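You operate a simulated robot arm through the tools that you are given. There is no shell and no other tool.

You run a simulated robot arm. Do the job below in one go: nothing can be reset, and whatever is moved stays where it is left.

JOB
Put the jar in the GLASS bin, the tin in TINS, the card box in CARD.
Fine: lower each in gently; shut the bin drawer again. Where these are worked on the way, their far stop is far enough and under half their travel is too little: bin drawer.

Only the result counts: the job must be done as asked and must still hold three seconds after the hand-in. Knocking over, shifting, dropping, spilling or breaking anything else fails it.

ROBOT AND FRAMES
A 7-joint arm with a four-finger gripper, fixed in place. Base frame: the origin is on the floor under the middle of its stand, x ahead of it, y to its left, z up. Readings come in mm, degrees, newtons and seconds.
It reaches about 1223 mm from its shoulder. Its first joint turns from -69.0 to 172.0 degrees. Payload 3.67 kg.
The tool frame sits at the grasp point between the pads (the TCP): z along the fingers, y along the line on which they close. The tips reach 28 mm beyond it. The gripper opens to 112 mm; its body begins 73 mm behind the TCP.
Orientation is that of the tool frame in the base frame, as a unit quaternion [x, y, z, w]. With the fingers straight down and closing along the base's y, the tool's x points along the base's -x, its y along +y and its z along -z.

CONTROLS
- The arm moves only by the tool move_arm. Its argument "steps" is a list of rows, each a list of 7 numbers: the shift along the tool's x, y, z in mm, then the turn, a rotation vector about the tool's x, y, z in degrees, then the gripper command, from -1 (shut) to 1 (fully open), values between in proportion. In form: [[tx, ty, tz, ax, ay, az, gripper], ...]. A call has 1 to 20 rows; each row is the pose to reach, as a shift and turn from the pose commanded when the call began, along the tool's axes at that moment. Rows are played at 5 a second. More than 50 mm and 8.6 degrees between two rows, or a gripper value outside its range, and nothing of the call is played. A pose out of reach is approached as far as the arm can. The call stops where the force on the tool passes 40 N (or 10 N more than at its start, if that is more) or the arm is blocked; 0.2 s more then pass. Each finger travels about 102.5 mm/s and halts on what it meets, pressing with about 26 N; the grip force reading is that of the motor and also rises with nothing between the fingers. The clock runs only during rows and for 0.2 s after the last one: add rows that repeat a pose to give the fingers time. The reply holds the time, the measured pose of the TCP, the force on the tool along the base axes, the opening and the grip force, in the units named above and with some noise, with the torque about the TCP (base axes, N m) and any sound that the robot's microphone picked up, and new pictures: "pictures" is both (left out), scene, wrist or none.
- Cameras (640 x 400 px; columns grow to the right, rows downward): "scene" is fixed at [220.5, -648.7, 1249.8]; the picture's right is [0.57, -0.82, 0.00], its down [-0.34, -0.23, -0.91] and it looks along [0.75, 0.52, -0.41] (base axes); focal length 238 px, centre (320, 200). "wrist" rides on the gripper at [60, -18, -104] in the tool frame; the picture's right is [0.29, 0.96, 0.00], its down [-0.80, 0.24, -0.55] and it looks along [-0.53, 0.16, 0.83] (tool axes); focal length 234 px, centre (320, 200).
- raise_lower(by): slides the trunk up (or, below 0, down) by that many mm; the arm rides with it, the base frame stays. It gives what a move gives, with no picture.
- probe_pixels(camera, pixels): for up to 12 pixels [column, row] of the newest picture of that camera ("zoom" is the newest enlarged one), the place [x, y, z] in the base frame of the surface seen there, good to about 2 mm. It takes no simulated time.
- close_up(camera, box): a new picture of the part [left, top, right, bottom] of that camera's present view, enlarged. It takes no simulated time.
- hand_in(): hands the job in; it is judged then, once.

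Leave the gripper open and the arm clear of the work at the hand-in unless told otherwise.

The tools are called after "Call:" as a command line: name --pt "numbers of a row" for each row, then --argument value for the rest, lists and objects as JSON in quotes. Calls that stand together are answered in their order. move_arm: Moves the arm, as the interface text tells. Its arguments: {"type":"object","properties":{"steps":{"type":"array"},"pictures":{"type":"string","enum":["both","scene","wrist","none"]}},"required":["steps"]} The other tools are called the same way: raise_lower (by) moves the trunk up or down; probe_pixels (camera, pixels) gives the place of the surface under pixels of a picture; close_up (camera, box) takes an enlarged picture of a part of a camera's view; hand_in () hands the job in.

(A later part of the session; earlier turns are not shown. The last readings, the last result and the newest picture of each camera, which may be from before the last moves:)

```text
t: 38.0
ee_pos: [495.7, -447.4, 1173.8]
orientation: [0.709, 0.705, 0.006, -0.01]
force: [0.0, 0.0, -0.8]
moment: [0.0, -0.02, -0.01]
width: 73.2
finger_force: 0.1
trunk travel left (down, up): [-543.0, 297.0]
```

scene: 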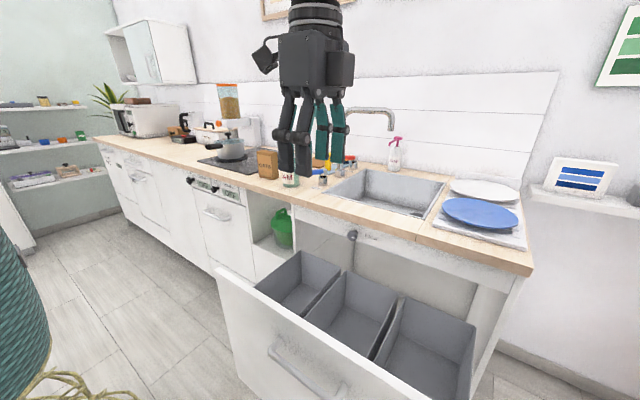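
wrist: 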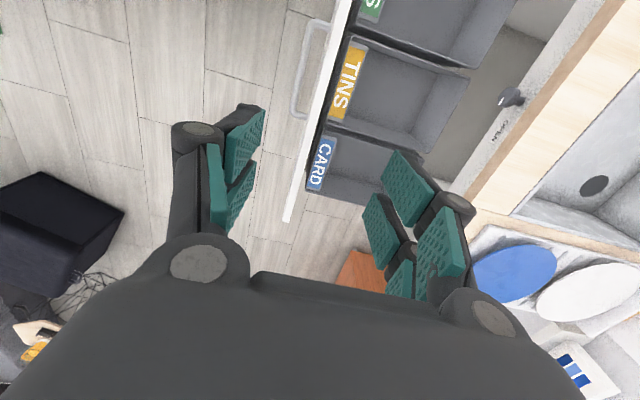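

Call:
probe_pixels --camera "scene" --pixels '[[255, 289], [298, 252], [339, 270], [308, 318], [346, 270], [396, 294], [372, 357], [404, 297], [472, 328], [300, 290], [350, 320], [430, 365]]'

Call:
probe_pixels --camera "wrist" --pixels '[[348, 85], [370, 10], [322, 165], [363, 40], [340, 122], [400, 80], [385, 115], [350, 165], [440, 20], [470, 75], [440, 140], [332, 130]]'

Call:
close_up --camera "scene" --box '[210, 230, 490, 400]'

```text
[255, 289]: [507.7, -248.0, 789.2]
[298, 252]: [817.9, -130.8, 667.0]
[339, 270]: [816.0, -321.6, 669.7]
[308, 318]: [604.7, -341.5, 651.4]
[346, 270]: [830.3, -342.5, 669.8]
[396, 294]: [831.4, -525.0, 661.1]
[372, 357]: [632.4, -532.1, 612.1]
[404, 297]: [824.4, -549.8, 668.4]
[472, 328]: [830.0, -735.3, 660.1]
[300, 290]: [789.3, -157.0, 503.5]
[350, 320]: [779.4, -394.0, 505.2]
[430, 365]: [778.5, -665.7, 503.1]
```

```text
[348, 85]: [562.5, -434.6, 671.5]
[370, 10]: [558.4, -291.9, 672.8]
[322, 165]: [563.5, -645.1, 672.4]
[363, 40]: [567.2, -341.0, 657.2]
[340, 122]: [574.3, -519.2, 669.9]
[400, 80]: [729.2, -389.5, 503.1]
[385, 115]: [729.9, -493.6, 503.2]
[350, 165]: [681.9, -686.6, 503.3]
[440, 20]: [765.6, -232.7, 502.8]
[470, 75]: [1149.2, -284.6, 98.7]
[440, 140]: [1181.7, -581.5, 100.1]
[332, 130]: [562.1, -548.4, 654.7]
```

```text
2.29 times, centred on (350, 315) of scene
```

zoom: 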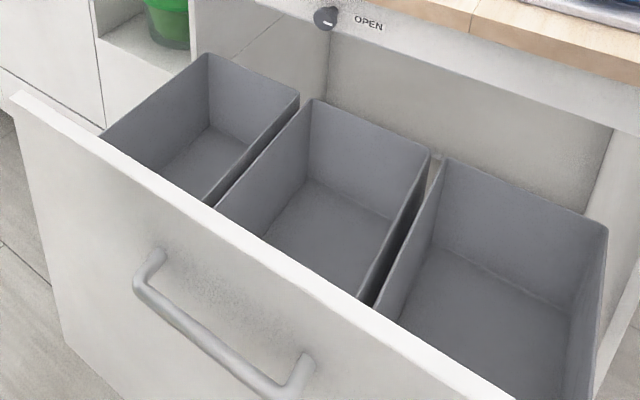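

Bin insides: floor z≈503, rim z≈670, x≈580–830; GLASS y≈−130..−322, TINS −342..−525, CARD −550..−735. Next I'll measure the counter items and the tap so I can approach safely.

Call:
probe_pixels --camera "scene" --pixels '[[363, 108], [390, 124], [342, 160], [258, 155], [275, 158], [262, 178], [275, 178], [322, 180], [348, 158], [268, 165], [228, 95], [235, 140]]'

Call:
close_up --camera "scene" --box '[200, 80, 360, 180]'

```text
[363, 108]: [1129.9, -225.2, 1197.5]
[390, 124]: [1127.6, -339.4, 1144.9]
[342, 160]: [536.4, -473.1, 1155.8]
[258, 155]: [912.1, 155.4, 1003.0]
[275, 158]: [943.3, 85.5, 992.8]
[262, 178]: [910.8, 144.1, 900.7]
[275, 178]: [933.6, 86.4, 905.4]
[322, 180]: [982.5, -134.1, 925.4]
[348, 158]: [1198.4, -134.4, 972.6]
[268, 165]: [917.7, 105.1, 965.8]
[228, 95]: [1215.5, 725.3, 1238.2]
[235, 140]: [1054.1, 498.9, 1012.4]
```

```text
4.00 times, centred on (280, 130) of scene
```

zoom: 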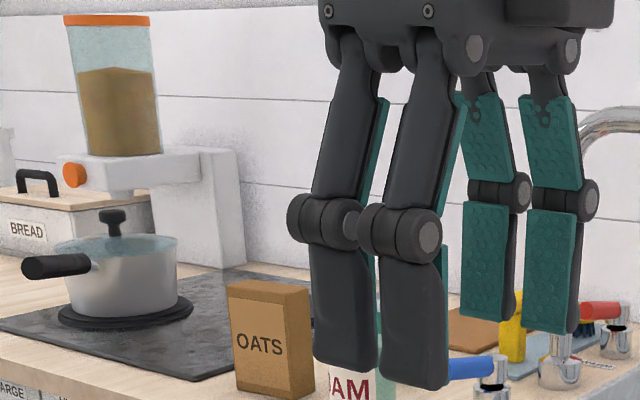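

The tap spout (x≈1130, z up to 1200) is well behind. I'll move over towards the items at z≈1250 while rolling the hand back 90° so the camera looks outward at them.

Call:
move_arm --pt "33.9 23.7 -6.3 0 0 -7.5 0.5" --pt "67.8 47.3 -12.7 0 0 -15 0.5" --pt "101.8 71 -19 0 0 -22.5 0.5" --pt "135.7 94.7 -25.3 0 0 -30 0.5" --pt "169.6 118.3 -31.7 0 0 -37.5 0.5" --pt "203.5 142 -38 0 0 -45 0.5" --pt "237.4 165.7 -44.3 0 0 -52.5 0.5" --pt "271.3 189.3 -50.7 0 0 -60 0.5" --pt "305.3 213 -57 0 0 -67.5 0.5" --pt "339.2 236.7 -63.3 0 0 -75 0.5" --pt "373 260.3 -69.7 0 0 -82.5 0.5" --pt "407 284 -76 0 0 -90 0.5"

```text
t: 40.6
ee_pos: [780.2, -32.7, 1261.2]
orientation: [-0.002, 1.0, -0.007, 0.004]
force: [-0.1, 0.5, -0.8]
moment: [-0.02, 0.04, 0.01]
width: 83.9
finger_force: 0.0
trunk travel left (down, up): [-543.0, 297.0]
```

scene: 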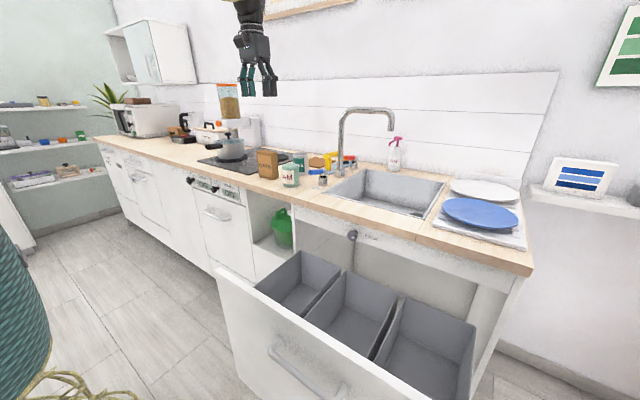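
wrist: 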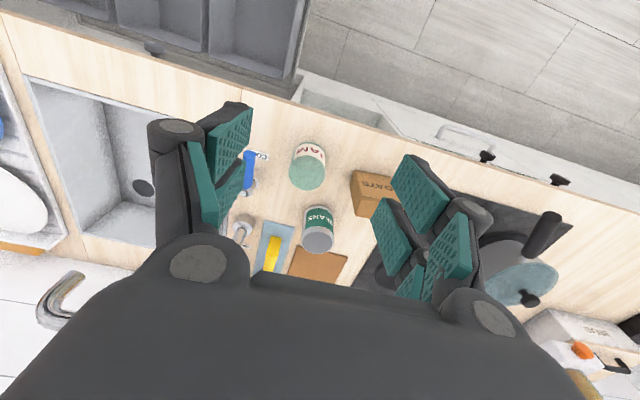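

Clear view: jar at wrist (308,165), tin (319,230), box (370,193). I'll zoom in and probe their tops.

Call:
close_up --camera "wrist" --box '[232, 130, 424, 250]'

Call:
close_up --camera "scene" --box '[248, 140, 360, 210]'

```text
3.33 times, centred on (328, 190) of wrist
```

zoom: 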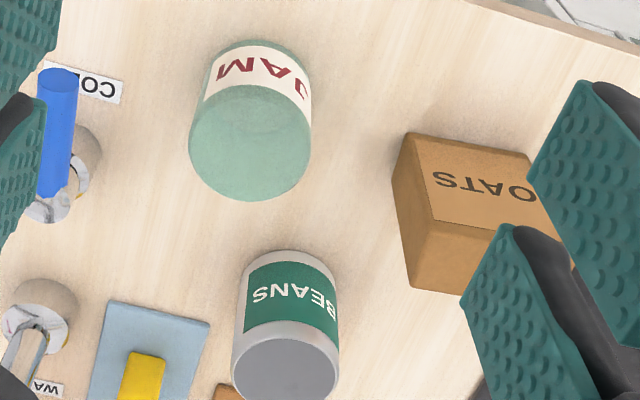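

```text
5.71 times, centred on (304, 175) of scene
```

zoom: 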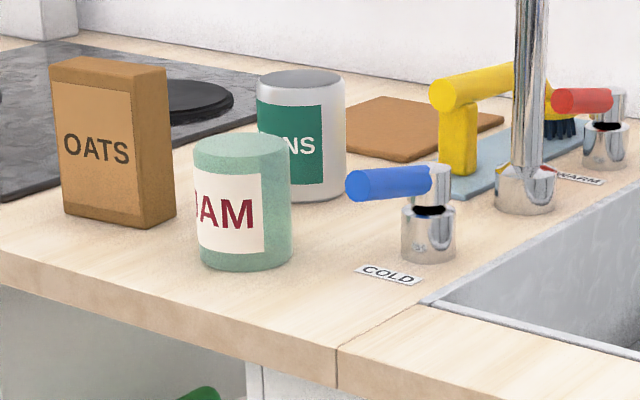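

Call:
probe_pixels --camera "zoom" --pixels '[[54, 68], [163, 69], [132, 86], [110, 70], [240, 144], [240, 210], [300, 78], [310, 170], [352, 184], [440, 180], [427, 250], [90, 61]]'

Call:
probe_pixels --camera "wrist" --pixels '[[288, 172], [325, 172], [306, 186], [307, 158], [306, 173], [313, 241], [328, 241], [316, 234], [352, 200], [366, 208], [378, 203], [250, 180]]'

```text
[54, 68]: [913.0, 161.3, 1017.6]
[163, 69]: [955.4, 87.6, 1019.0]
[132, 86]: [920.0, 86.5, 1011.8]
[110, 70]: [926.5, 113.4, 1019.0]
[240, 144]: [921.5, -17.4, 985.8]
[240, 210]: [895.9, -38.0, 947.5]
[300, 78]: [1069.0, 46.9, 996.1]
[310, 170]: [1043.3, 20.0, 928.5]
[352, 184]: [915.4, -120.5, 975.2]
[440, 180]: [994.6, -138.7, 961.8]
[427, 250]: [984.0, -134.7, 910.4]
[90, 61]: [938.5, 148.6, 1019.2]
```

```text
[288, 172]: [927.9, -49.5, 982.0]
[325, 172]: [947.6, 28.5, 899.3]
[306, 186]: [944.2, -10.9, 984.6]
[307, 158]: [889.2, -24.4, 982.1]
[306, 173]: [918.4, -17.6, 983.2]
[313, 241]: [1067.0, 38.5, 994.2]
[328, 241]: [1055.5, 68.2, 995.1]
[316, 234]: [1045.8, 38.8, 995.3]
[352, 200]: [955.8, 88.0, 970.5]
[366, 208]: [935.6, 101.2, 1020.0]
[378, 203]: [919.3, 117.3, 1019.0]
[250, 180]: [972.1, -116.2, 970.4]
```

Measured: counter top z≈900. Jar centre ≈ (921,−15), Ø≈71, top 983. Tin centre ≈ (1067,48), Ø≈73, top 995. Box centre ≈ (934,125), 75 mm wide along y and 36 mm deep along x, top 1019. The cold-tap lever is at y≈−110, z≈970. I'll start with the jar, moving above it with the fingers at about 90 mm opening.

Call:
move_arm --pt "-35 5 20 -0.2 0.1 0.1 0.6" --pt "-70 10 40 -0.4 0.2 0.1 0.6" --pt "-105 15 65 -0.6 0.4 0.2 0.6" --pt "-139.8 19.7 95 -0.8 0.5 0.2 0.6" --pt "-139.8 19.7 130 -0.8 0.5 0.2 0.6" --pt "-139.8 19.7 162 -0.8 0.5 0.2 0.6" --pt "-139.8 19.7 162 -0.8 0.5 0.2 0.6"

```text
t: 42.2
ee_pos: [919.6, -14.2, 1103.2]
orientation: [0.002, 1.0, 0.001, 0.002]
force: [0.0, -0.7, -0.1]
moment: [0.0, -0.02, 0.01]
width: 89.5
finger_force: 0.0
trunk travel left (down, up): [-543.0, 297.0]
```

scene: 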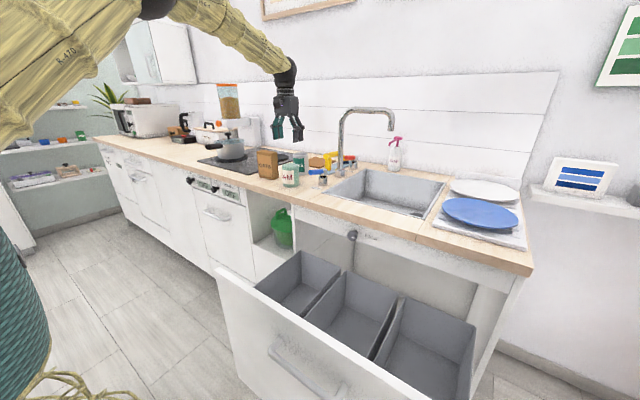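
wrist: 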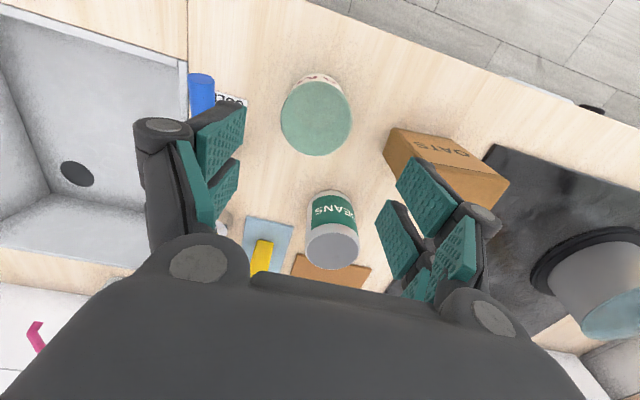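

I'll refine the jar's centre by probing its lid rim from this closer view.

Call:
probe_pixels --camera "wrist" --pixels '[[284, 120], [350, 118], [318, 153], [317, 86], [300, 148], [338, 147], [317, 118], [308, 250], [356, 250], [332, 266], [203, 100], [410, 140]]'

```text
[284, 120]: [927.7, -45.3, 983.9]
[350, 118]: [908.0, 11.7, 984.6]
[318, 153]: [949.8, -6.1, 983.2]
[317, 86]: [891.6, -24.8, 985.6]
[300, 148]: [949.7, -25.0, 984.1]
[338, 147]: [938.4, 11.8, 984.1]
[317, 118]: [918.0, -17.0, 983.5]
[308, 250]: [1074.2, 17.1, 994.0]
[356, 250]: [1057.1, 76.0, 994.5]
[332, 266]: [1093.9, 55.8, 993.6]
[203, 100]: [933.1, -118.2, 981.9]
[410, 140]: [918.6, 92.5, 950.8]
```

Jar centre refined to (920,−16); tin to (1065.5,46.5). Now descending over the jar to z≈957.

Call:
move_arm --pt "0 -2 30 0 0 0 0.6" --pt "0 -2 60 0 0 0 0.6" --pt "0 -2 90 0 0 0 0.6" --pt "0 -2 110 0 0 0 0.6" --pt "0 -2 130 0 0 0 0.6" --pt "0 -2 146 0 0 0 0.6"

```text
t: 43.6
ee_pos: [920.6, -16.8, 955.1]
orientation: [0.001, 1.0, 0.001, 0.001]
force: [-0.7, 0.4, -0.5]
moment: [0.01, 0.05, -0.03]
width: 89.5
finger_force: 0.1
trunk travel left (down, up): [-543.0, 297.0]
```

scene: 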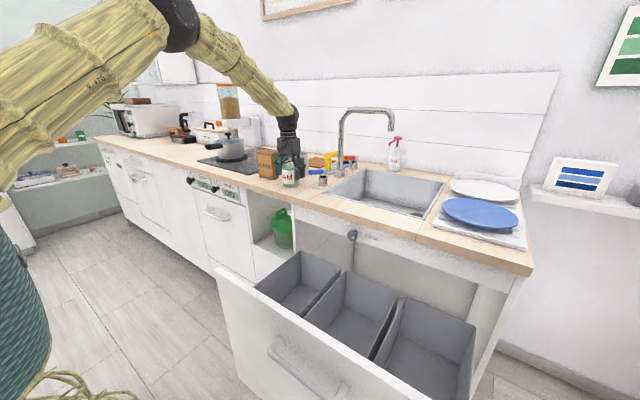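
wrist: 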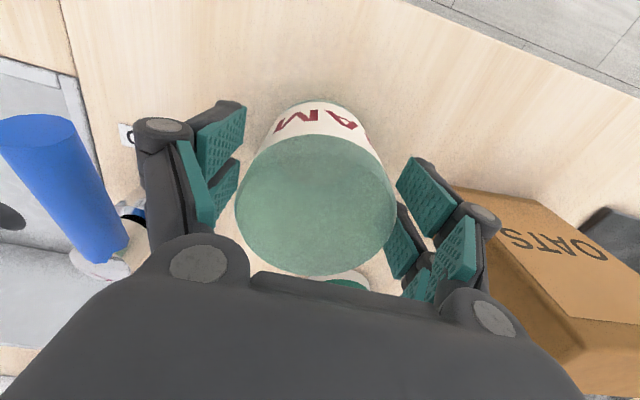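

The jar is between the pads and clear of the tap lever and the box. Closing gently on it.

Call:
move_arm --pt "0 0 0 0 0 0 0.4" --pt "0 0 0 0 0 0 0.2" --pt "0 0 0 0 0 0 0.0" --pt "0 0 0 0 0 0 -0.3" --pt "0 0 0 0 0 0 -0.3" --pictures "wrist"

```text
t: 44.8
ee_pos: [919.0, -16.5, 956.5]
orientation: [0.001, 1.0, 0.001, 0.001]
force: [0.5, -0.6, 0.4]
moment: [0.01, -0.02, 0.04]
width: 65.2
finger_force: 26.0
trunk travel left (down, up): [-543.0, 297.0]
```

wrist: 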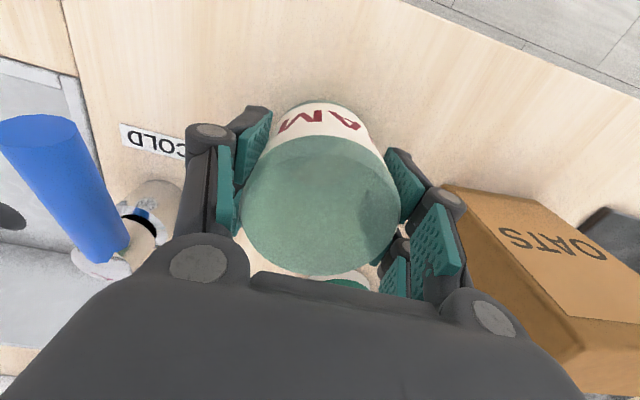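

Gripped at 65 mm. A slow test lift.

Call:
move_arm --pt "0 0 0 0 0 0 -0.6" --pt "0 0 -8 0 0 0 -0.6" --pt "0 0 -18 0 0 0 -0.6" --pt "0 0 -30 0 0 0 -0.6" --pt "0 0 -30 0 0 0 -0.6"

```text
t: 46.0
ee_pos: [921.8, -16.5, 985.8]
orientation: [0.001, 1.0, 0.001, 0.001]
force: [0.7, 0.1, -1.0]
moment: [-0.02, 0.01, -0.03]
width: 65.4
finger_force: 25.9
trunk travel left (down, up): [-543.0, 297.0]
```

scene: 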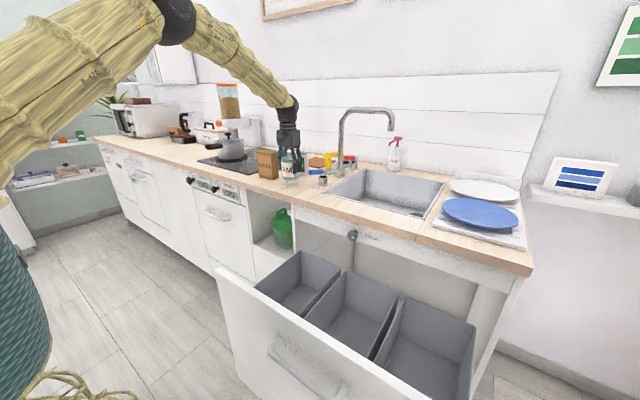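
wrist: 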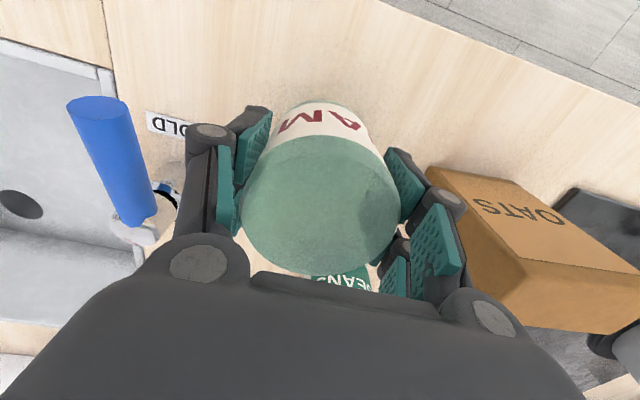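

The jar is held and off the counter. I'll raise it to about z=1090, then swing back and right over the GLASS bin at (700,−228).

Call:
move_arm --pt "0 0 -40 0 0 0 -0.6" --pt "0 0 -80 0 0 0 -0.6" --pt "15 0 -105 0 0 0 -0.6" --pt "50 -10 -105 0 0 0 -0.6" --pt "90 -30 -105 0 0 0 -0.6" --pt "120 -60 -105 0 0 0 -0.6" --pt "150 -95 -105 0 0 0 -0.6" --pt "180 -130 -105 0 0 0 -0.6" --pt "205 -170 -105 0 0 0 -0.6" --pt "220 -211 -105 0 0 0 -0.6" --pt "220 -211 -105 0 0 0 -0.6"

```text
t: 48.4
ee_pos: [699.5, -228.0, 1088.9]
orientation: [0.0, 1.0, 0.001, 0.001]
force: [0.2, 0.4, -1.5]
moment: [-0.02, 0.0, -0.04]
width: 65.5
finger_force: 25.8
trunk travel left (down, up): [-543.0, 297.0]
```

scene: 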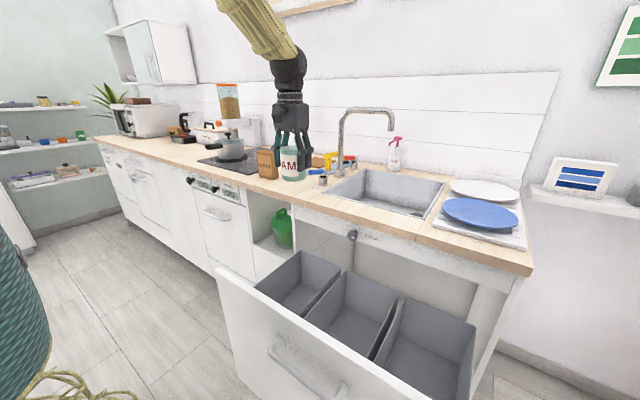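
wrist: 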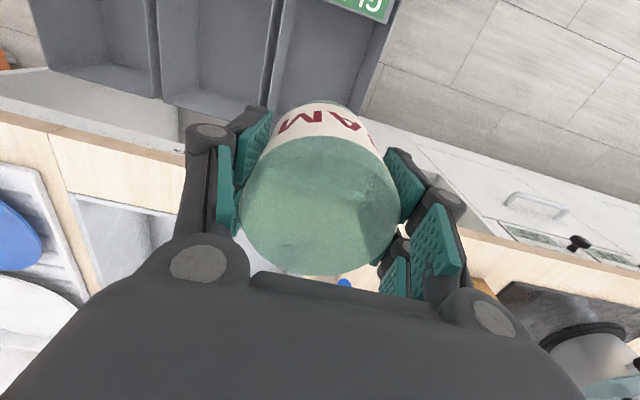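

The jar is over the left bin. I'll read the green label near wrist (360,5) to confirm it's GLASS, before lowering.

Call:
close_up --camera "wrist" --box '[260, 0, 420, 100]'

Call:
probe_pixels --camera "wrist" --pixels '[[283, 30], [383, 40], [271, 60], [300, 70], [340, 60], [335, 12], [376, 30]]'

```text
4.00 times, centred on (340, 50) of wrist
```

zoom: 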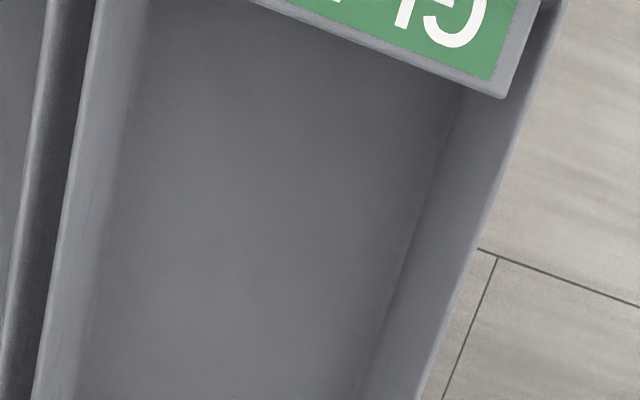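

```text
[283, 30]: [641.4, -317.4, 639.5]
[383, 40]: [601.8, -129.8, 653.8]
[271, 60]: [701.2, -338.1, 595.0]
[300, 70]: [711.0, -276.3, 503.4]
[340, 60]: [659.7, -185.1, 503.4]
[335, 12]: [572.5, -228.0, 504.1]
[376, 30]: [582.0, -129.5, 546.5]
```

The label starts "GL…", so this is the GLASS bin; its inside is y≈−131..−318. Lowering with the arm in 40 mm steps first.

Call:
move_arm --pt "0 3 40 0 0 0 -0.6" --pt "0 3 80 0 0 0 -0.6" --pt "0 3 120 0 0 0 -0.6" --pt "0 3 160 0 0 0 -0.6" --pt "0 3 200 0 0 0 -0.6" --pt "0 3 240 0 0 0 -0.6" --pt "0 3 280 0 0 0 -0.6" --pt "0 3 280 0 0 0 -0.6"

```text
t: 50.2
ee_pos: [701.1, -226.0, 810.8]
orientation: [0.001, 1.0, 0.0, 0.002]
force: [0.0, -0.3, -1.7]
moment: [-0.01, 0.01, -0.02]
width: 65.2
finger_force: 26.4
trunk travel left (down, up): [-543.0, 297.0]
```

scene: 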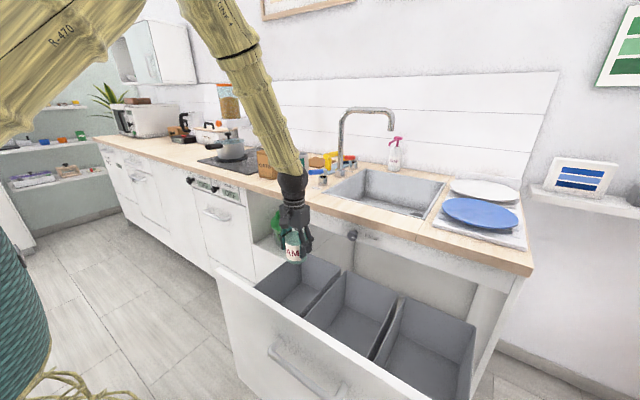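
wrist: 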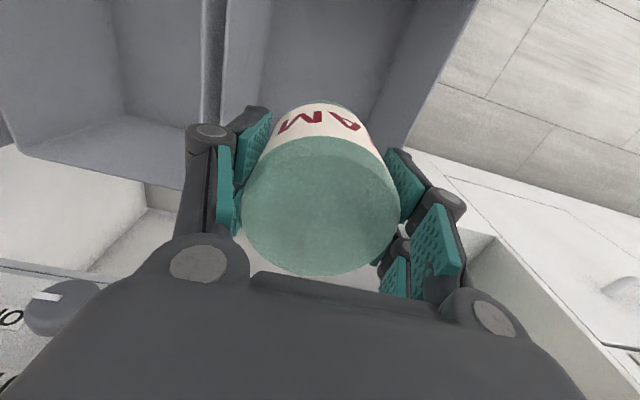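

Now the trunk goes down 195 mm (keeping the arm posture), leaving the jar about 50 mm above the bin floor.

Call:
raise_lower --by -195

```text
t: 52.3
ee_pos: [701.1, -225.0, 614.6]
orientation: [0.001, 1.0, 0.001, 0.001]
force: [-0.1, -0.5, -1.4]
moment: [0.01, -0.02, 0.0]
width: 65.4
finger_force: 25.9
trunk travel left (down, up): [-348.0, 492.0]
```

Next, slowly lowering the last ~55 mm in shrinking steps, watching for contact.

Call:
move_arm --pt "0 0 15 0 0 0 -0.6" --pt "0 0 30 0 0 0 -0.6" --pt "0 0 42 0 0 0 -0.6" --pt "0 0 49 0 0 0 -0.6" --pt "0 0 52 0 0 0 -0.6" --pt "0 0 54 0 0 0 -0.6"

```text
t: 53.7
ee_pos: [700.2, -225.0, 562.0]
orientation: [0.0, 1.0, 0.001, 0.001]
force: [-0.3, 0.4, -1.6]
moment: [0.0, 0.0, 0.01]
width: 65.5
finger_force: 26.0
trunk travel left (down, up): [-348.0, 492.0]
```

scene: 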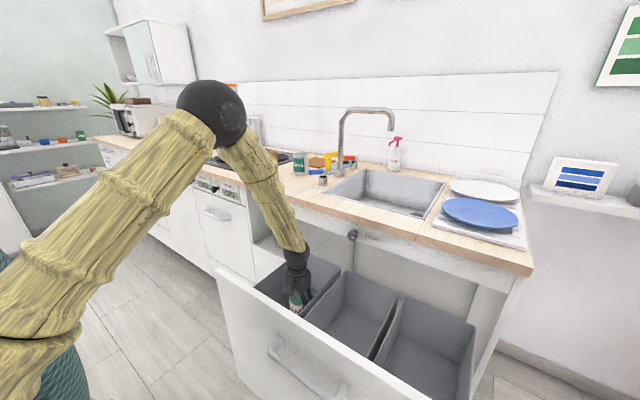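
wrist: 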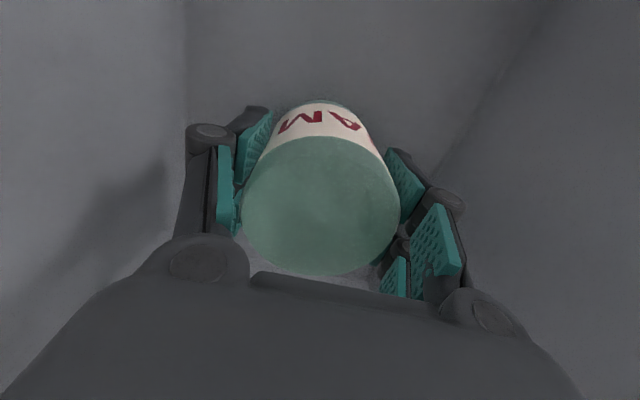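

About 3 mm left. A few more tiny steps until a contact force shows.

Call:
move_arm --pt "0 0 1.5 0 0 0 -0.6" --pt "0 0 3 0 0 0 -0.6" --pt "0 0 4.5 0 0 0 -0.6" --pictures "none"

```text
t: 54.5
ee_pos: [701.0, -225.3, 558.1]
orientation: [0.0, 1.0, 0.001, 0.001]
force: [0.6, 3.9, 16.3]
moment: [0.13, -0.05, 0.02]
width: 65.8
finger_force: 25.2
trunk travel left (down, up): [-348.0, 492.0]
```

Contact (16 N upward): the jar is on the floor. I'll ease off 1 mm and open the fingers slowly to about 80 mm.

Call:
move_arm --pt "0 0 -1.5 0 0 0 -0.6" --pt "0 0 -1.5 0 0 0 0.2" --pt "0 0 -1.5 0 0 0 0.3" --pt "0 0 -1.5 0 0 0 0.4" --pt "0 0 -1.5 0 0 0 0.43" --pt "0 0 -1.5 0 0 0 0.43"

```text
t: 55.9
ee_pos: [701.5, -225.2, 558.2]
orientation: [0.002, 1.0, 0.001, 0.001]
force: [0.2, -0.4, -0.3]
moment: [0.01, -0.01, -0.01]
width: 80.0
finger_force: 0.1
trunk travel left (down, up): [-348.0, 492.0]
```

scene: 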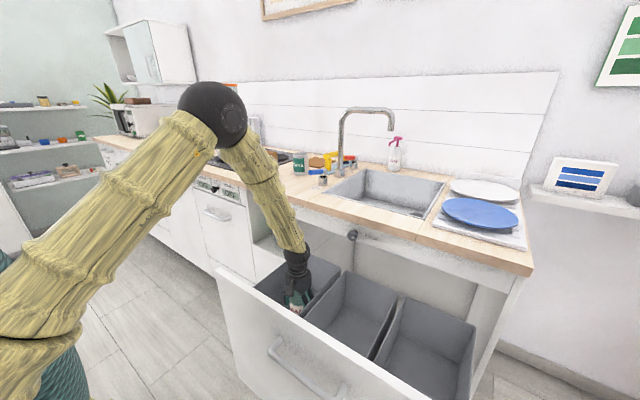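
wrist: 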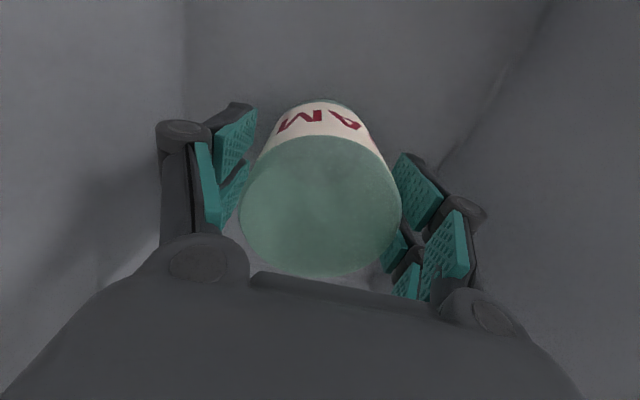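

Released, with the jar standing. I'll lift straight up slowly with the arm, then raise the trunk.

Call:
move_arm --pt "0 0 -10 0 0 0 0.43" --pt "0 0 -25 0 0 0 0.43" --pt "0 0 -45 0 0 0 0.43" --pt "0 0 -75 0 0 0 0.43" --pt "0 0 -110 0 0 0 0.43" --pt "0 0 -150 0 0 0 0.43"

Call:
raise_lower --by 250

```text
t: 57.3
ee_pos: [699.1, -225.4, 711.4]
orientation: [0.001, 1.0, 0.001, 0.001]
force: [0.1, -0.3, -0.1]
moment: [0.01, -0.01, 0.0]
width: 80.3
finger_force: 0.0
trunk travel left (down, up): [-348.0, 492.0]
```

scene: 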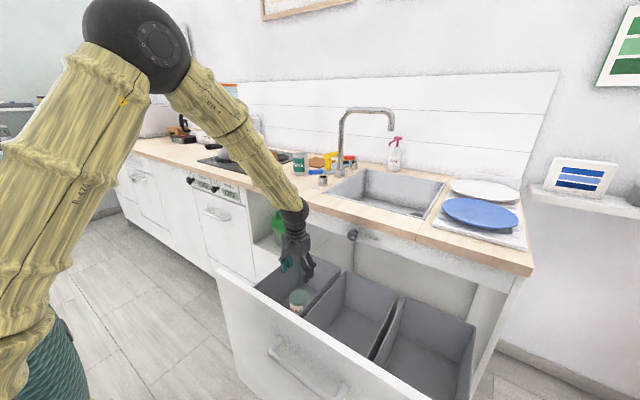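
wrist: 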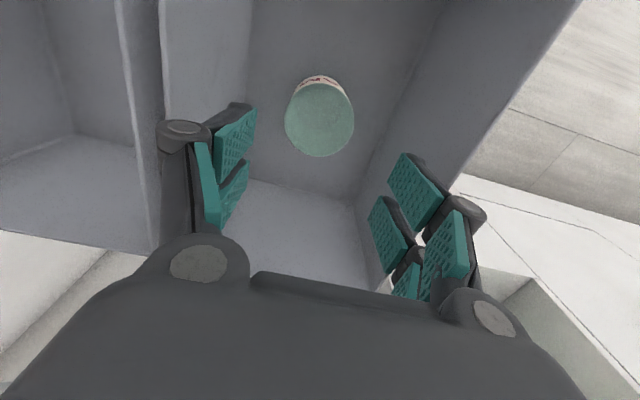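

```text
t: 59.9
ee_pos: [699.2, -225.2, 961.3]
orientation: [0.0, 1.0, 0.002, 0.001]
force: [-0.1, -0.3, 0.3]
moment: [0.0, 0.03, 0.0]
width: 79.9
finger_force: 0.1
trunk travel left (down, up): [-598.0, 242.0]
```

The jar stands in the GLASS bin. Next is the tin. I'll go up and over towards (900,10,1140) and look from there.

Call:
move_arm --pt "0 0 -45 0 0 0 0.6" --pt "0 0 -90 0 0 0 0.6" --pt "-10 15 -130 0 0 0 0.6" --pt "-35 45 -160 0 0 0 0.6" --pt "-65 80 -179 0 0 0 0.6" --pt "-95 115 -179 0 0 0 0.6" --pt "-125 150 -179 0 0 0 0.6" --pt "-155 185 -179 0 0 0 0.6" --pt "-185 220 -179 0 0 0 0.6" --pt "-201 240 -179 0 0 0 0.6" --pt "-201 240 -179 0 0 0 0.6"

```text
t: 62.3
ee_pos: [900.5, 14.9, 1141.6]
orientation: [0.001, 1.0, 0.001, 0.001]
force: [-0.5, 0.2, 0.8]
moment: [0.0, -0.01, 0.0]
width: 89.3
finger_force: 0.0
trunk travel left (down, up): [-598.0, 242.0]
```

scene: 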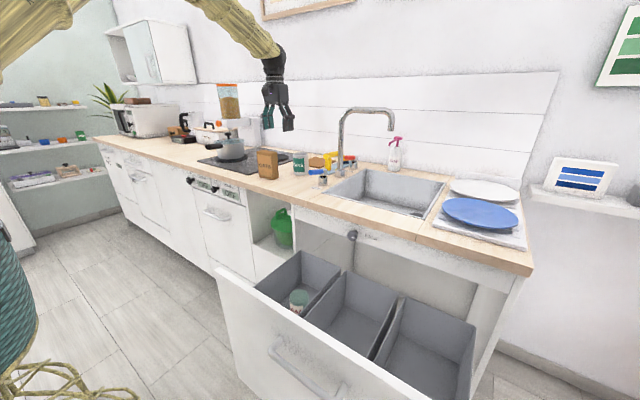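
wrist: 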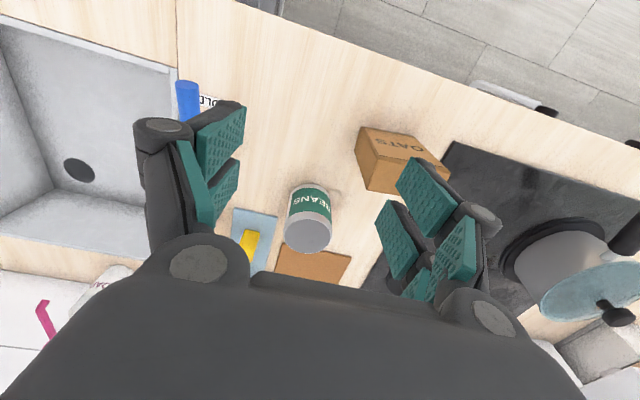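

Call:
probe_pixels --camera "wrist" --pixels '[[288, 235], [331, 234], [309, 250], [307, 233], [250, 240], [248, 262], [256, 232], [360, 175], [366, 188], [275, 225], [290, 262], [265, 220]]'

Call:
close_up --camera "scene" --box '[248, 140, 360, 210]'

```text
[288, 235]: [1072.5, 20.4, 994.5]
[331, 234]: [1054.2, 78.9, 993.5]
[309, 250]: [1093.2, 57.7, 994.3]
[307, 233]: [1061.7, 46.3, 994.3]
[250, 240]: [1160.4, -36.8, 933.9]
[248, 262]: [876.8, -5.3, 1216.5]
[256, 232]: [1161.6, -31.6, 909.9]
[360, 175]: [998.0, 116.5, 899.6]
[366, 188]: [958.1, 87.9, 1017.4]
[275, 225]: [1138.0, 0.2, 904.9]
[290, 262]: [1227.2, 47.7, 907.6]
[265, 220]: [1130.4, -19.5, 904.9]
```

```text
5.71 times, centred on (304, 175) of scene
```

zoom: 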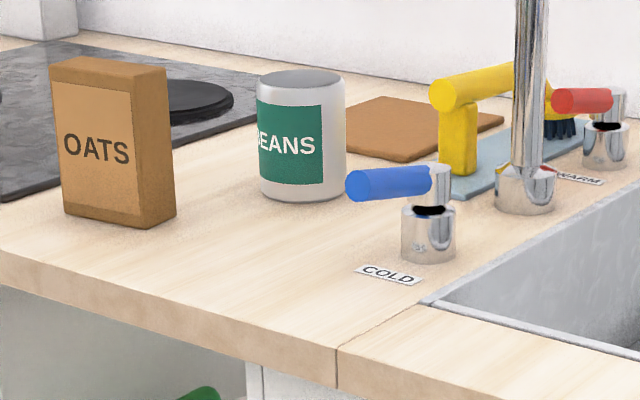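

Tin centre ≈ (1064,48). Surroundings are clear: the brush is at (1160,−37) and the box edge at x≤958. Moving above the tin to see if the arm reaches there with the hand vertical.

Call:
move_arm --pt "-35 7 5 0 0 0 0.6" --pt "-70 14 10 0 0 0 0.6" --pt "-105 21 15 0 0 0 0.6" --pt "-140 28 22 0 0 0 0.6" --pt "-164 33 30 0 0 0 0.6" --pt "-164 33 30 0 0 0 0.6"

```text
t: 63.7
ee_pos: [1020.6, 38.5, 1116.8]
orientation: [0.001, 1.0, 0.0, 0.001]
force: [0.2, -0.4, 0.5]
moment: [-0.02, 0.0, -0.02]
width: 89.5
finger_force: 0.0
out of reach, approached as far as the arm can: row 4, 5, 6
trunk travel left (down, up): [-598.0, 242.0]
```

scene: 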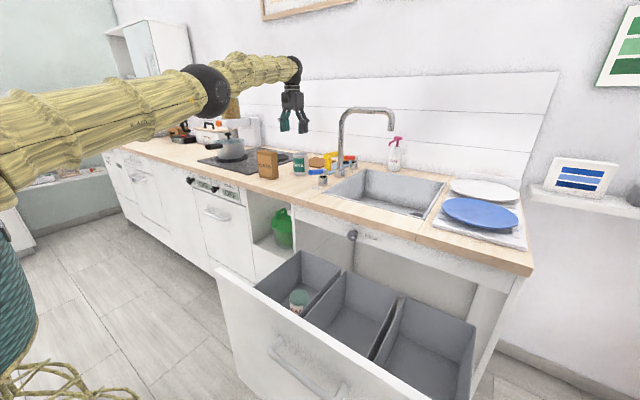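
wrist: 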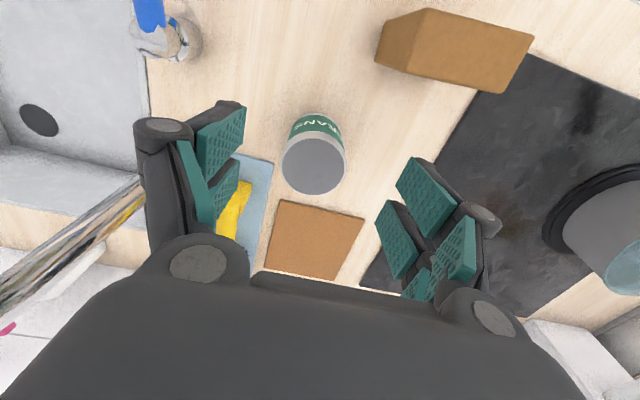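

With the hand vertical the arm falls 44 mm short (it stopped at x≈1021). I'll tilt the fingers 20° forward, which brings the wrist closer, and then approach the tin along that slant.

Call:
move_arm --pt "14 0 0 0 -5 0 0.6" --pt "28 0 0 0 -10 0 0.6" --pt "41 0 0 0 -15 0 0.6" --pt "41 0 0 0 -20 0 0.6" --pt "41 0 0 0 -20 0 0.6"

```text
t: 64.9
ee_pos: [978.0, 39.8, 1117.5]
orientation: [0.002, 0.985, 0.001, 0.175]
force: [0.2, -1.0, -0.5]
moment: [0.01, -0.01, 0.04]
width: 89.7
finger_force: 0.0
trunk travel left (down, up): [-598.0, 242.0]
```

scene: 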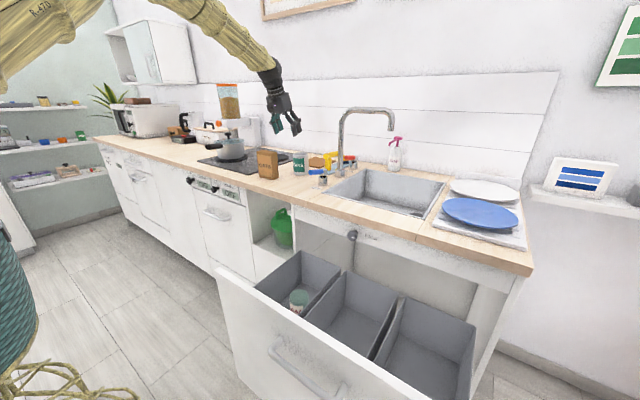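
wrist: 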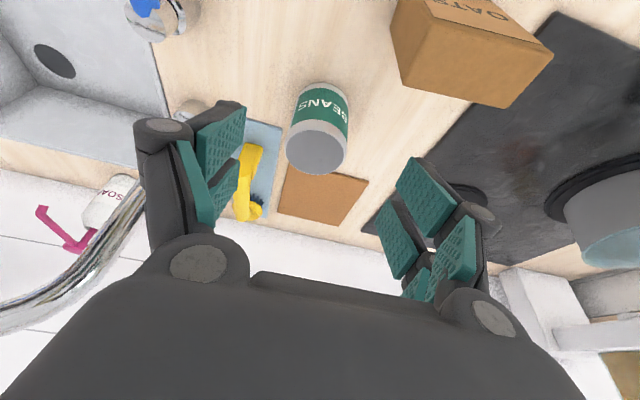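

Tilt achieved (20°) at (978,40,1117). Next I'll move to a point 100 mm short of the grasp along the slant.

Call:
move_arm --pt "-9 3 28 0 0 0 0.62" --pt "-18 6 56 0 0 0 0.62" --pt "-25.6 8.2 81.4 0 0 0 0.62" --pt "-25.6 8.2 81.4 0 0 0 0.62"

```text
t: 65.9
ee_pos: [1031.3, 48.1, 1050.4]
orientation: [0.0, 0.985, 0.001, 0.175]
force: [0.1, 0.1, 0.1]
moment: [-0.01, 0.05, 0.02]
width: 90.9
finger_force: 0.0
trunk travel left (down, up): [-598.0, 242.0]
```

scene: 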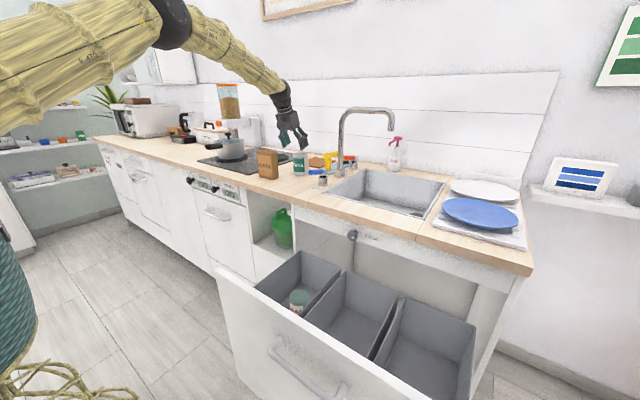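
wrist: 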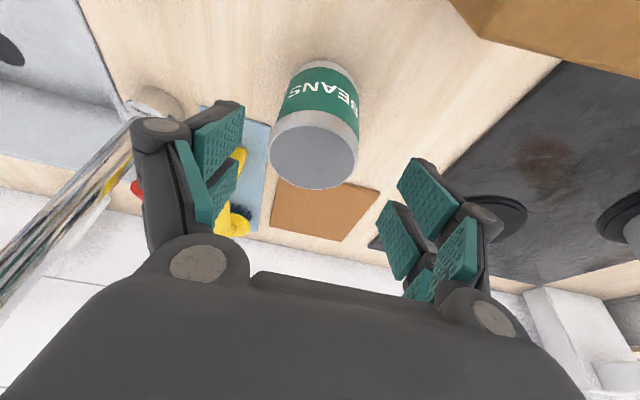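

Quick centring check on the tin's top rim from here.

Call:
probe_pixels --camera "wrist" --pixels '[[272, 152], [356, 150], [313, 186], [313, 115], [290, 178], [338, 178]]'

```text
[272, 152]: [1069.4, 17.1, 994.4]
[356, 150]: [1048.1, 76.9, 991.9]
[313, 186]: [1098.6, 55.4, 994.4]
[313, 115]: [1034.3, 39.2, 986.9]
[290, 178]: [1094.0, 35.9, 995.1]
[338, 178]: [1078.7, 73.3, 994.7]
```

Centre confirmed at ≈(1065.5,48.5). Advancing 100 mm along the slant to straddle the tin.

Call:
move_arm --pt "0 0.4 25 0 0 0 0.62" --pt "0 0.4 50 0 0 0 0.62" --pt "0 0.4 70 0 0 0 0.62" --pt "0 0.4 88 0 0 0 0.62" --pt "0 0.4 100 0 0 0 0.62"

```text
t: 67.1
ee_pos: [1065.5, 49.5, 954.3]
orientation: [0.0, 0.985, 0.001, 0.174]
force: [0.1, 0.8, 0.4]
moment: [-0.04, 0.05, -0.02]
width: 90.9
finger_force: 0.0
trunk travel left (down, up): [-598.0, 242.0]
```

scene: 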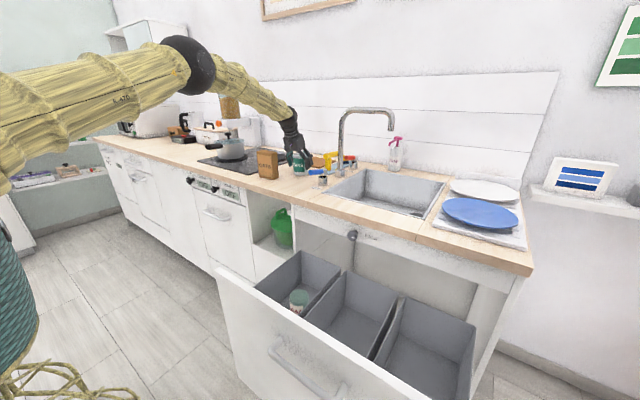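
wrist: 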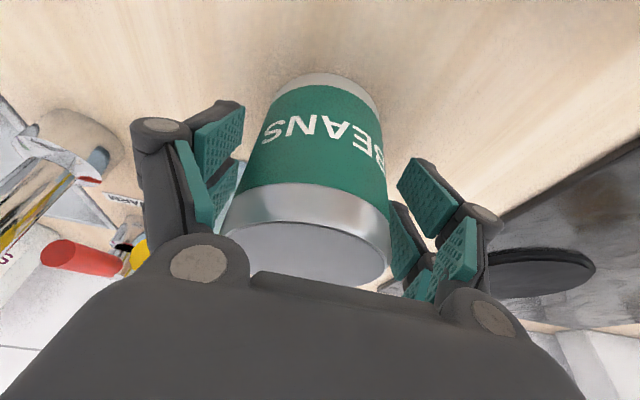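

The tin is between the pads with no contact yet. Closing.

Call:
move_arm --pt "0 0 0 0 0 0 0.4" --pt "0 0 0 0 0 0 0.25" --pt "0 0 0 0 0 0 0.0" --pt "0 0 0 0 0 0 -0.4" --pt "0 0 0 0 0 0 -0.6"

```text
t: 68.3
ee_pos: [1065.1, 49.5, 955.7]
orientation: [0.0, 0.985, 0.002, 0.174]
force: [0.1, 1.0, 0.9]
moment: [0.05, 0.01, 0.01]
width: 70.5
finger_force: 26.0
trunk travel left (down, up): [-598.0, 242.0]
```

scene: 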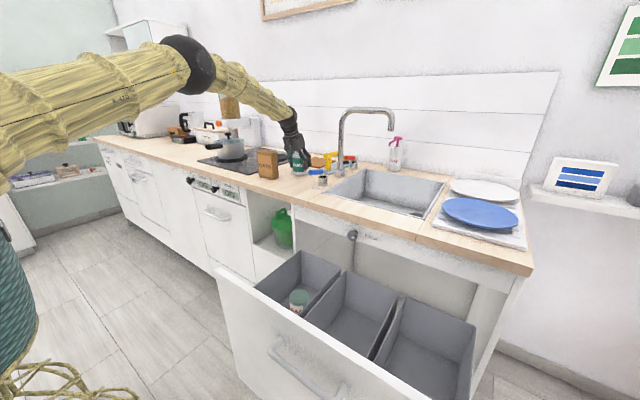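
wrist: 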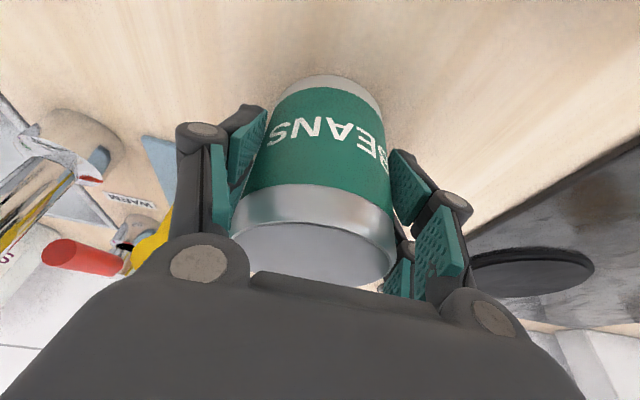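

Gripped at 70.5 mm. Lifting straight up (base z), slowly at first.

Call:
move_arm --pt "-3.5 0 -9.4 0 0 0 -0.6" --pt "-7 0 -18.8 0 0 0 -0.6" --pt "-13.8 0 -37.6 0 0 0 -0.6" --pt "-24 0 -65.8 0 0 0 -0.6" --pt "-36 0 -98.7 0 0 0 -0.6" --pt "-48.3 0 -131.6 0 0 0 -0.6" --pt "-50 0 -136.3 0 0 0 -0.6"

```text
t: 69.9
ee_pos: [1064.9, 47.8, 1101.0]
orientation: [0.002, 0.985, 0.001, 0.174]
force: [0.6, 0.3, -0.4]
moment: [-0.02, 0.02, 0.02]
width: 70.6
finger_force: 26.5
trunk travel left (down, up): [-598.0, 242.0]
```

scene: 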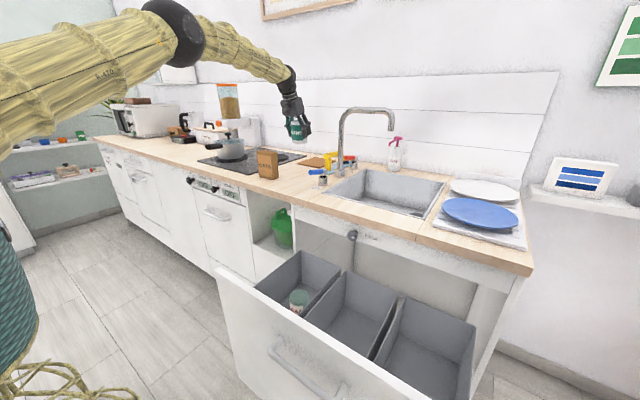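
wrist: 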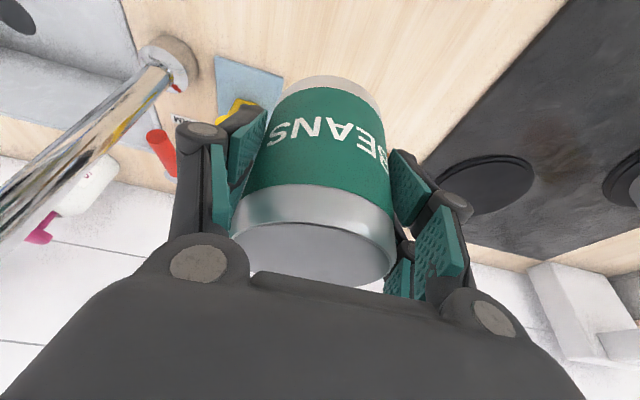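

The tin is up and everything is clear. Moving back from the counter, then right to above the TINS bin, while yawing the hand −25° to suit the arm.

Call:
move_arm --pt "37.6 0 -13.8 0 0 0 -0.6" --pt "75.2 0 -27.6 0 0 0 -0.6" --pt "112.8 -5 -41.4 0 0 0 -0.6" --pt "150.4 -15 -55.2 0 0 0 -0.6" --pt "188 -35 -69 0.72 0 1.96 -0.6" --pt "216.2 -65 -79.4 1.44 0 3.92 -0.6" --pt "239.7 -100 -88 2.16 0 5.88 -0.6" --pt "258.5 -140 -94.9 2.87 0 7.83 -0.6" --pt "272.6 -180 -100.1 3.59 0 9.79 -0.6" --pt "283.9 -222 -104.2 4.31 0 11.75 -0.6" --pt "293.3 -264 -107.6 5.03 0 13.7 -0.6" --pt "300.8 -306 -110.4 5.75 0 15.67 -0.6" --pt "308.3 -348 -113.2 6.47 0 17.6 -0.6" --pt "314.9 -390 -115.6 7.19 0 19.6 -0.6" --pt "319.6 -436 -117.3 7.9 0 21.5 -0.6" --pt "324.3 -482 -119 8.6 0 23.5 -0.6" --pt "324.3 -482 -119 8.6 0 23.5 -0.6"

```text
t: 73.5
ee_pos: [720.2, -431.1, 1100.3]
orientation: [0.213, 0.961, -0.037, 0.17]
force: [-0.1, 0.8, -0.5]
moment: [0.02, 0.02, -0.04]
width: 70.4
finger_force: 26.3
trunk travel left (down, up): [-598.0, 242.0]
```

scene: 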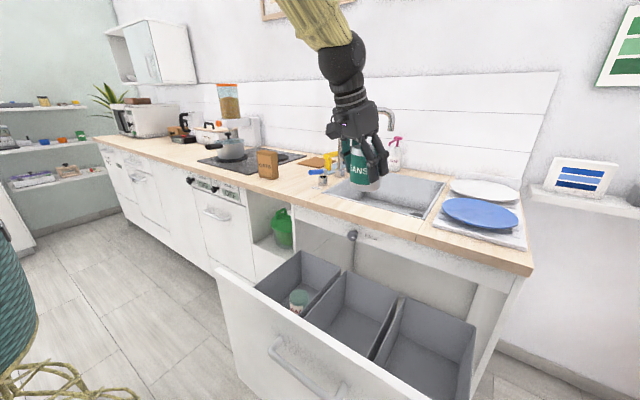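
wrist: 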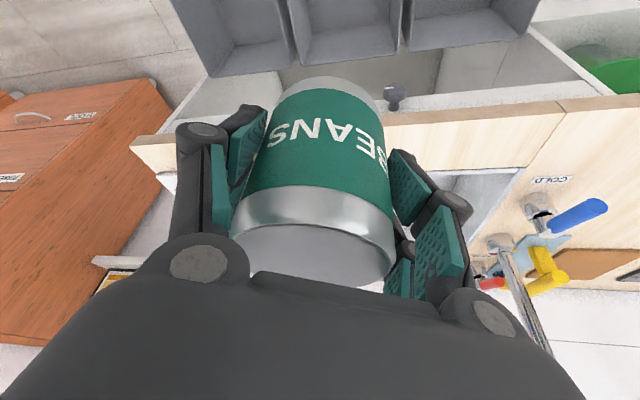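

The tin is upright above the middle bin. Lowering with the arm by 280 mm straight down.

Call:
move_arm --pt "7.1 -3.3 39.9 0 0 0 -0.6" --pt "20.8 -3.3 77.4 0 0 0 -0.6" --pt "34.6 -3.3 114.9 0 0 0 -0.6" --pt "48.3 -3.3 152.4 0 0 0 -0.6" --pt "62 -3.3 189.9 0 0 0 -0.6" --pt "75.7 -3.3 227.4 0 0 0 -0.6" --pt "89.4 -3.3 264.9 0 0 0 -0.6" --pt "89.4 -3.3 264.9 0 0 0 -0.6"

```text
t: 75.3
ee_pos: [724.3, -439.0, 821.4]
orientation: [0.214, 0.961, -0.037, 0.171]
force: [-0.2, 0.4, -1.1]
moment: [-0.01, 0.02, -0.02]
width: 70.4
finger_force: 25.7
trunk travel left (down, up): [-598.0, 242.0]
```

scene: 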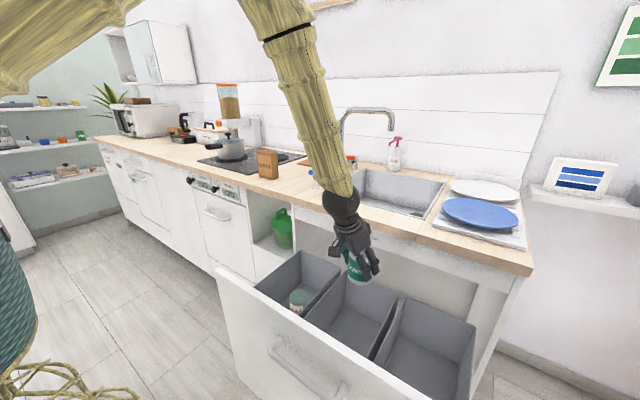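
wrist: 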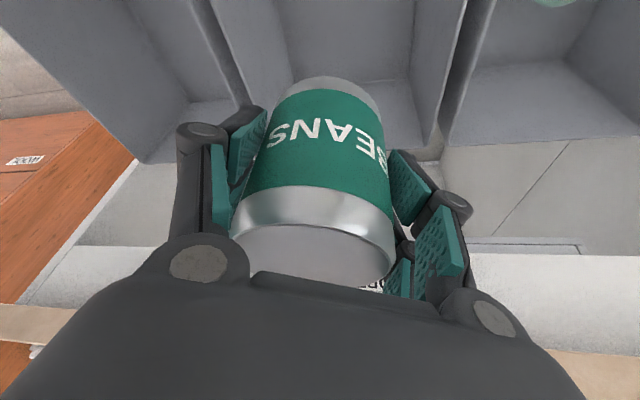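

Centred over TINS. Trunk down 200 mm.

Call:
raise_lower --by -200

```text
t: 77.5
ee_pos: [724.1, -438.4, 620.3]
orientation: [0.215, 0.961, -0.036, 0.17]
force: [0.6, 0.0, 0.4]
moment: [0.03, 0.0, 0.02]
width: 70.5
finger_force: 26.4
trunk travel left (down, up): [-398.0, 442.0]
```

Slow final lowering (about 61 mm to the floor).

Call:
move_arm --pt "6.9 0 18.8 0 0 0 -0.6" --pt "13 0 35.6 0 0 0 -0.6" --pt "17.2 0 46.9 0 0 0 -0.6" --pt "19.2 0 52.5 0 0 0 -0.6" --pt "20.2 0 55.3 0 0 0 -0.6" --pt "20.6 0 56.3 0 0 0 -0.6"

```text
t: 78.9
ee_pos: [725.7, -438.9, 559.8]
orientation: [0.215, 0.961, -0.036, 0.17]
force: [0.2, 0.4, 0.6]
moment: [-0.02, 0.02, -0.05]
width: 70.3
finger_force: 26.1
trunk travel left (down, up): [-398.0, 442.0]
```

scene: 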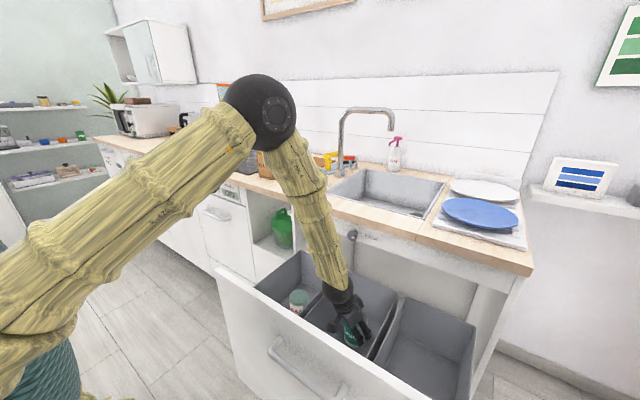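
wrist: 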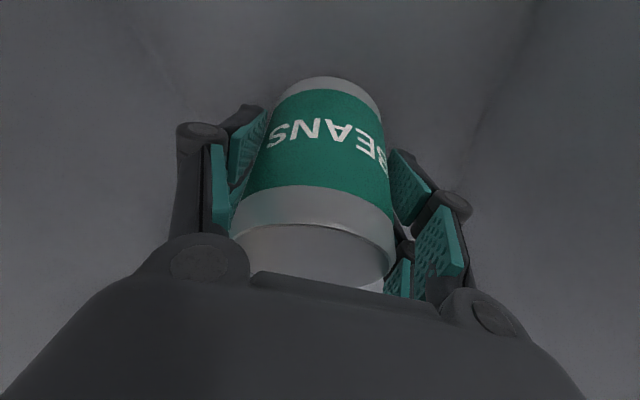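

Almost there; tiny further steps until contact.

Call:
move_arm --pt "0.5 0 1.4 0 0 0 -0.6" --pt "1 0 2.8 0 0 0 -0.6" --pt "1.4 0 3.8 0 0 0 -0.6" --pictures "none"

```text
t: 79.7
ee_pos: [726.4, -439.0, 559.3]
orientation: [0.215, 0.961, -0.037, 0.172]
force: [0.5, -3.7, 21.5]
moment: [0.05, -0.1, 0.0]
width: 70.9
finger_force: 25.4
trunk travel left (down, up): [-398.0, 442.0]
```

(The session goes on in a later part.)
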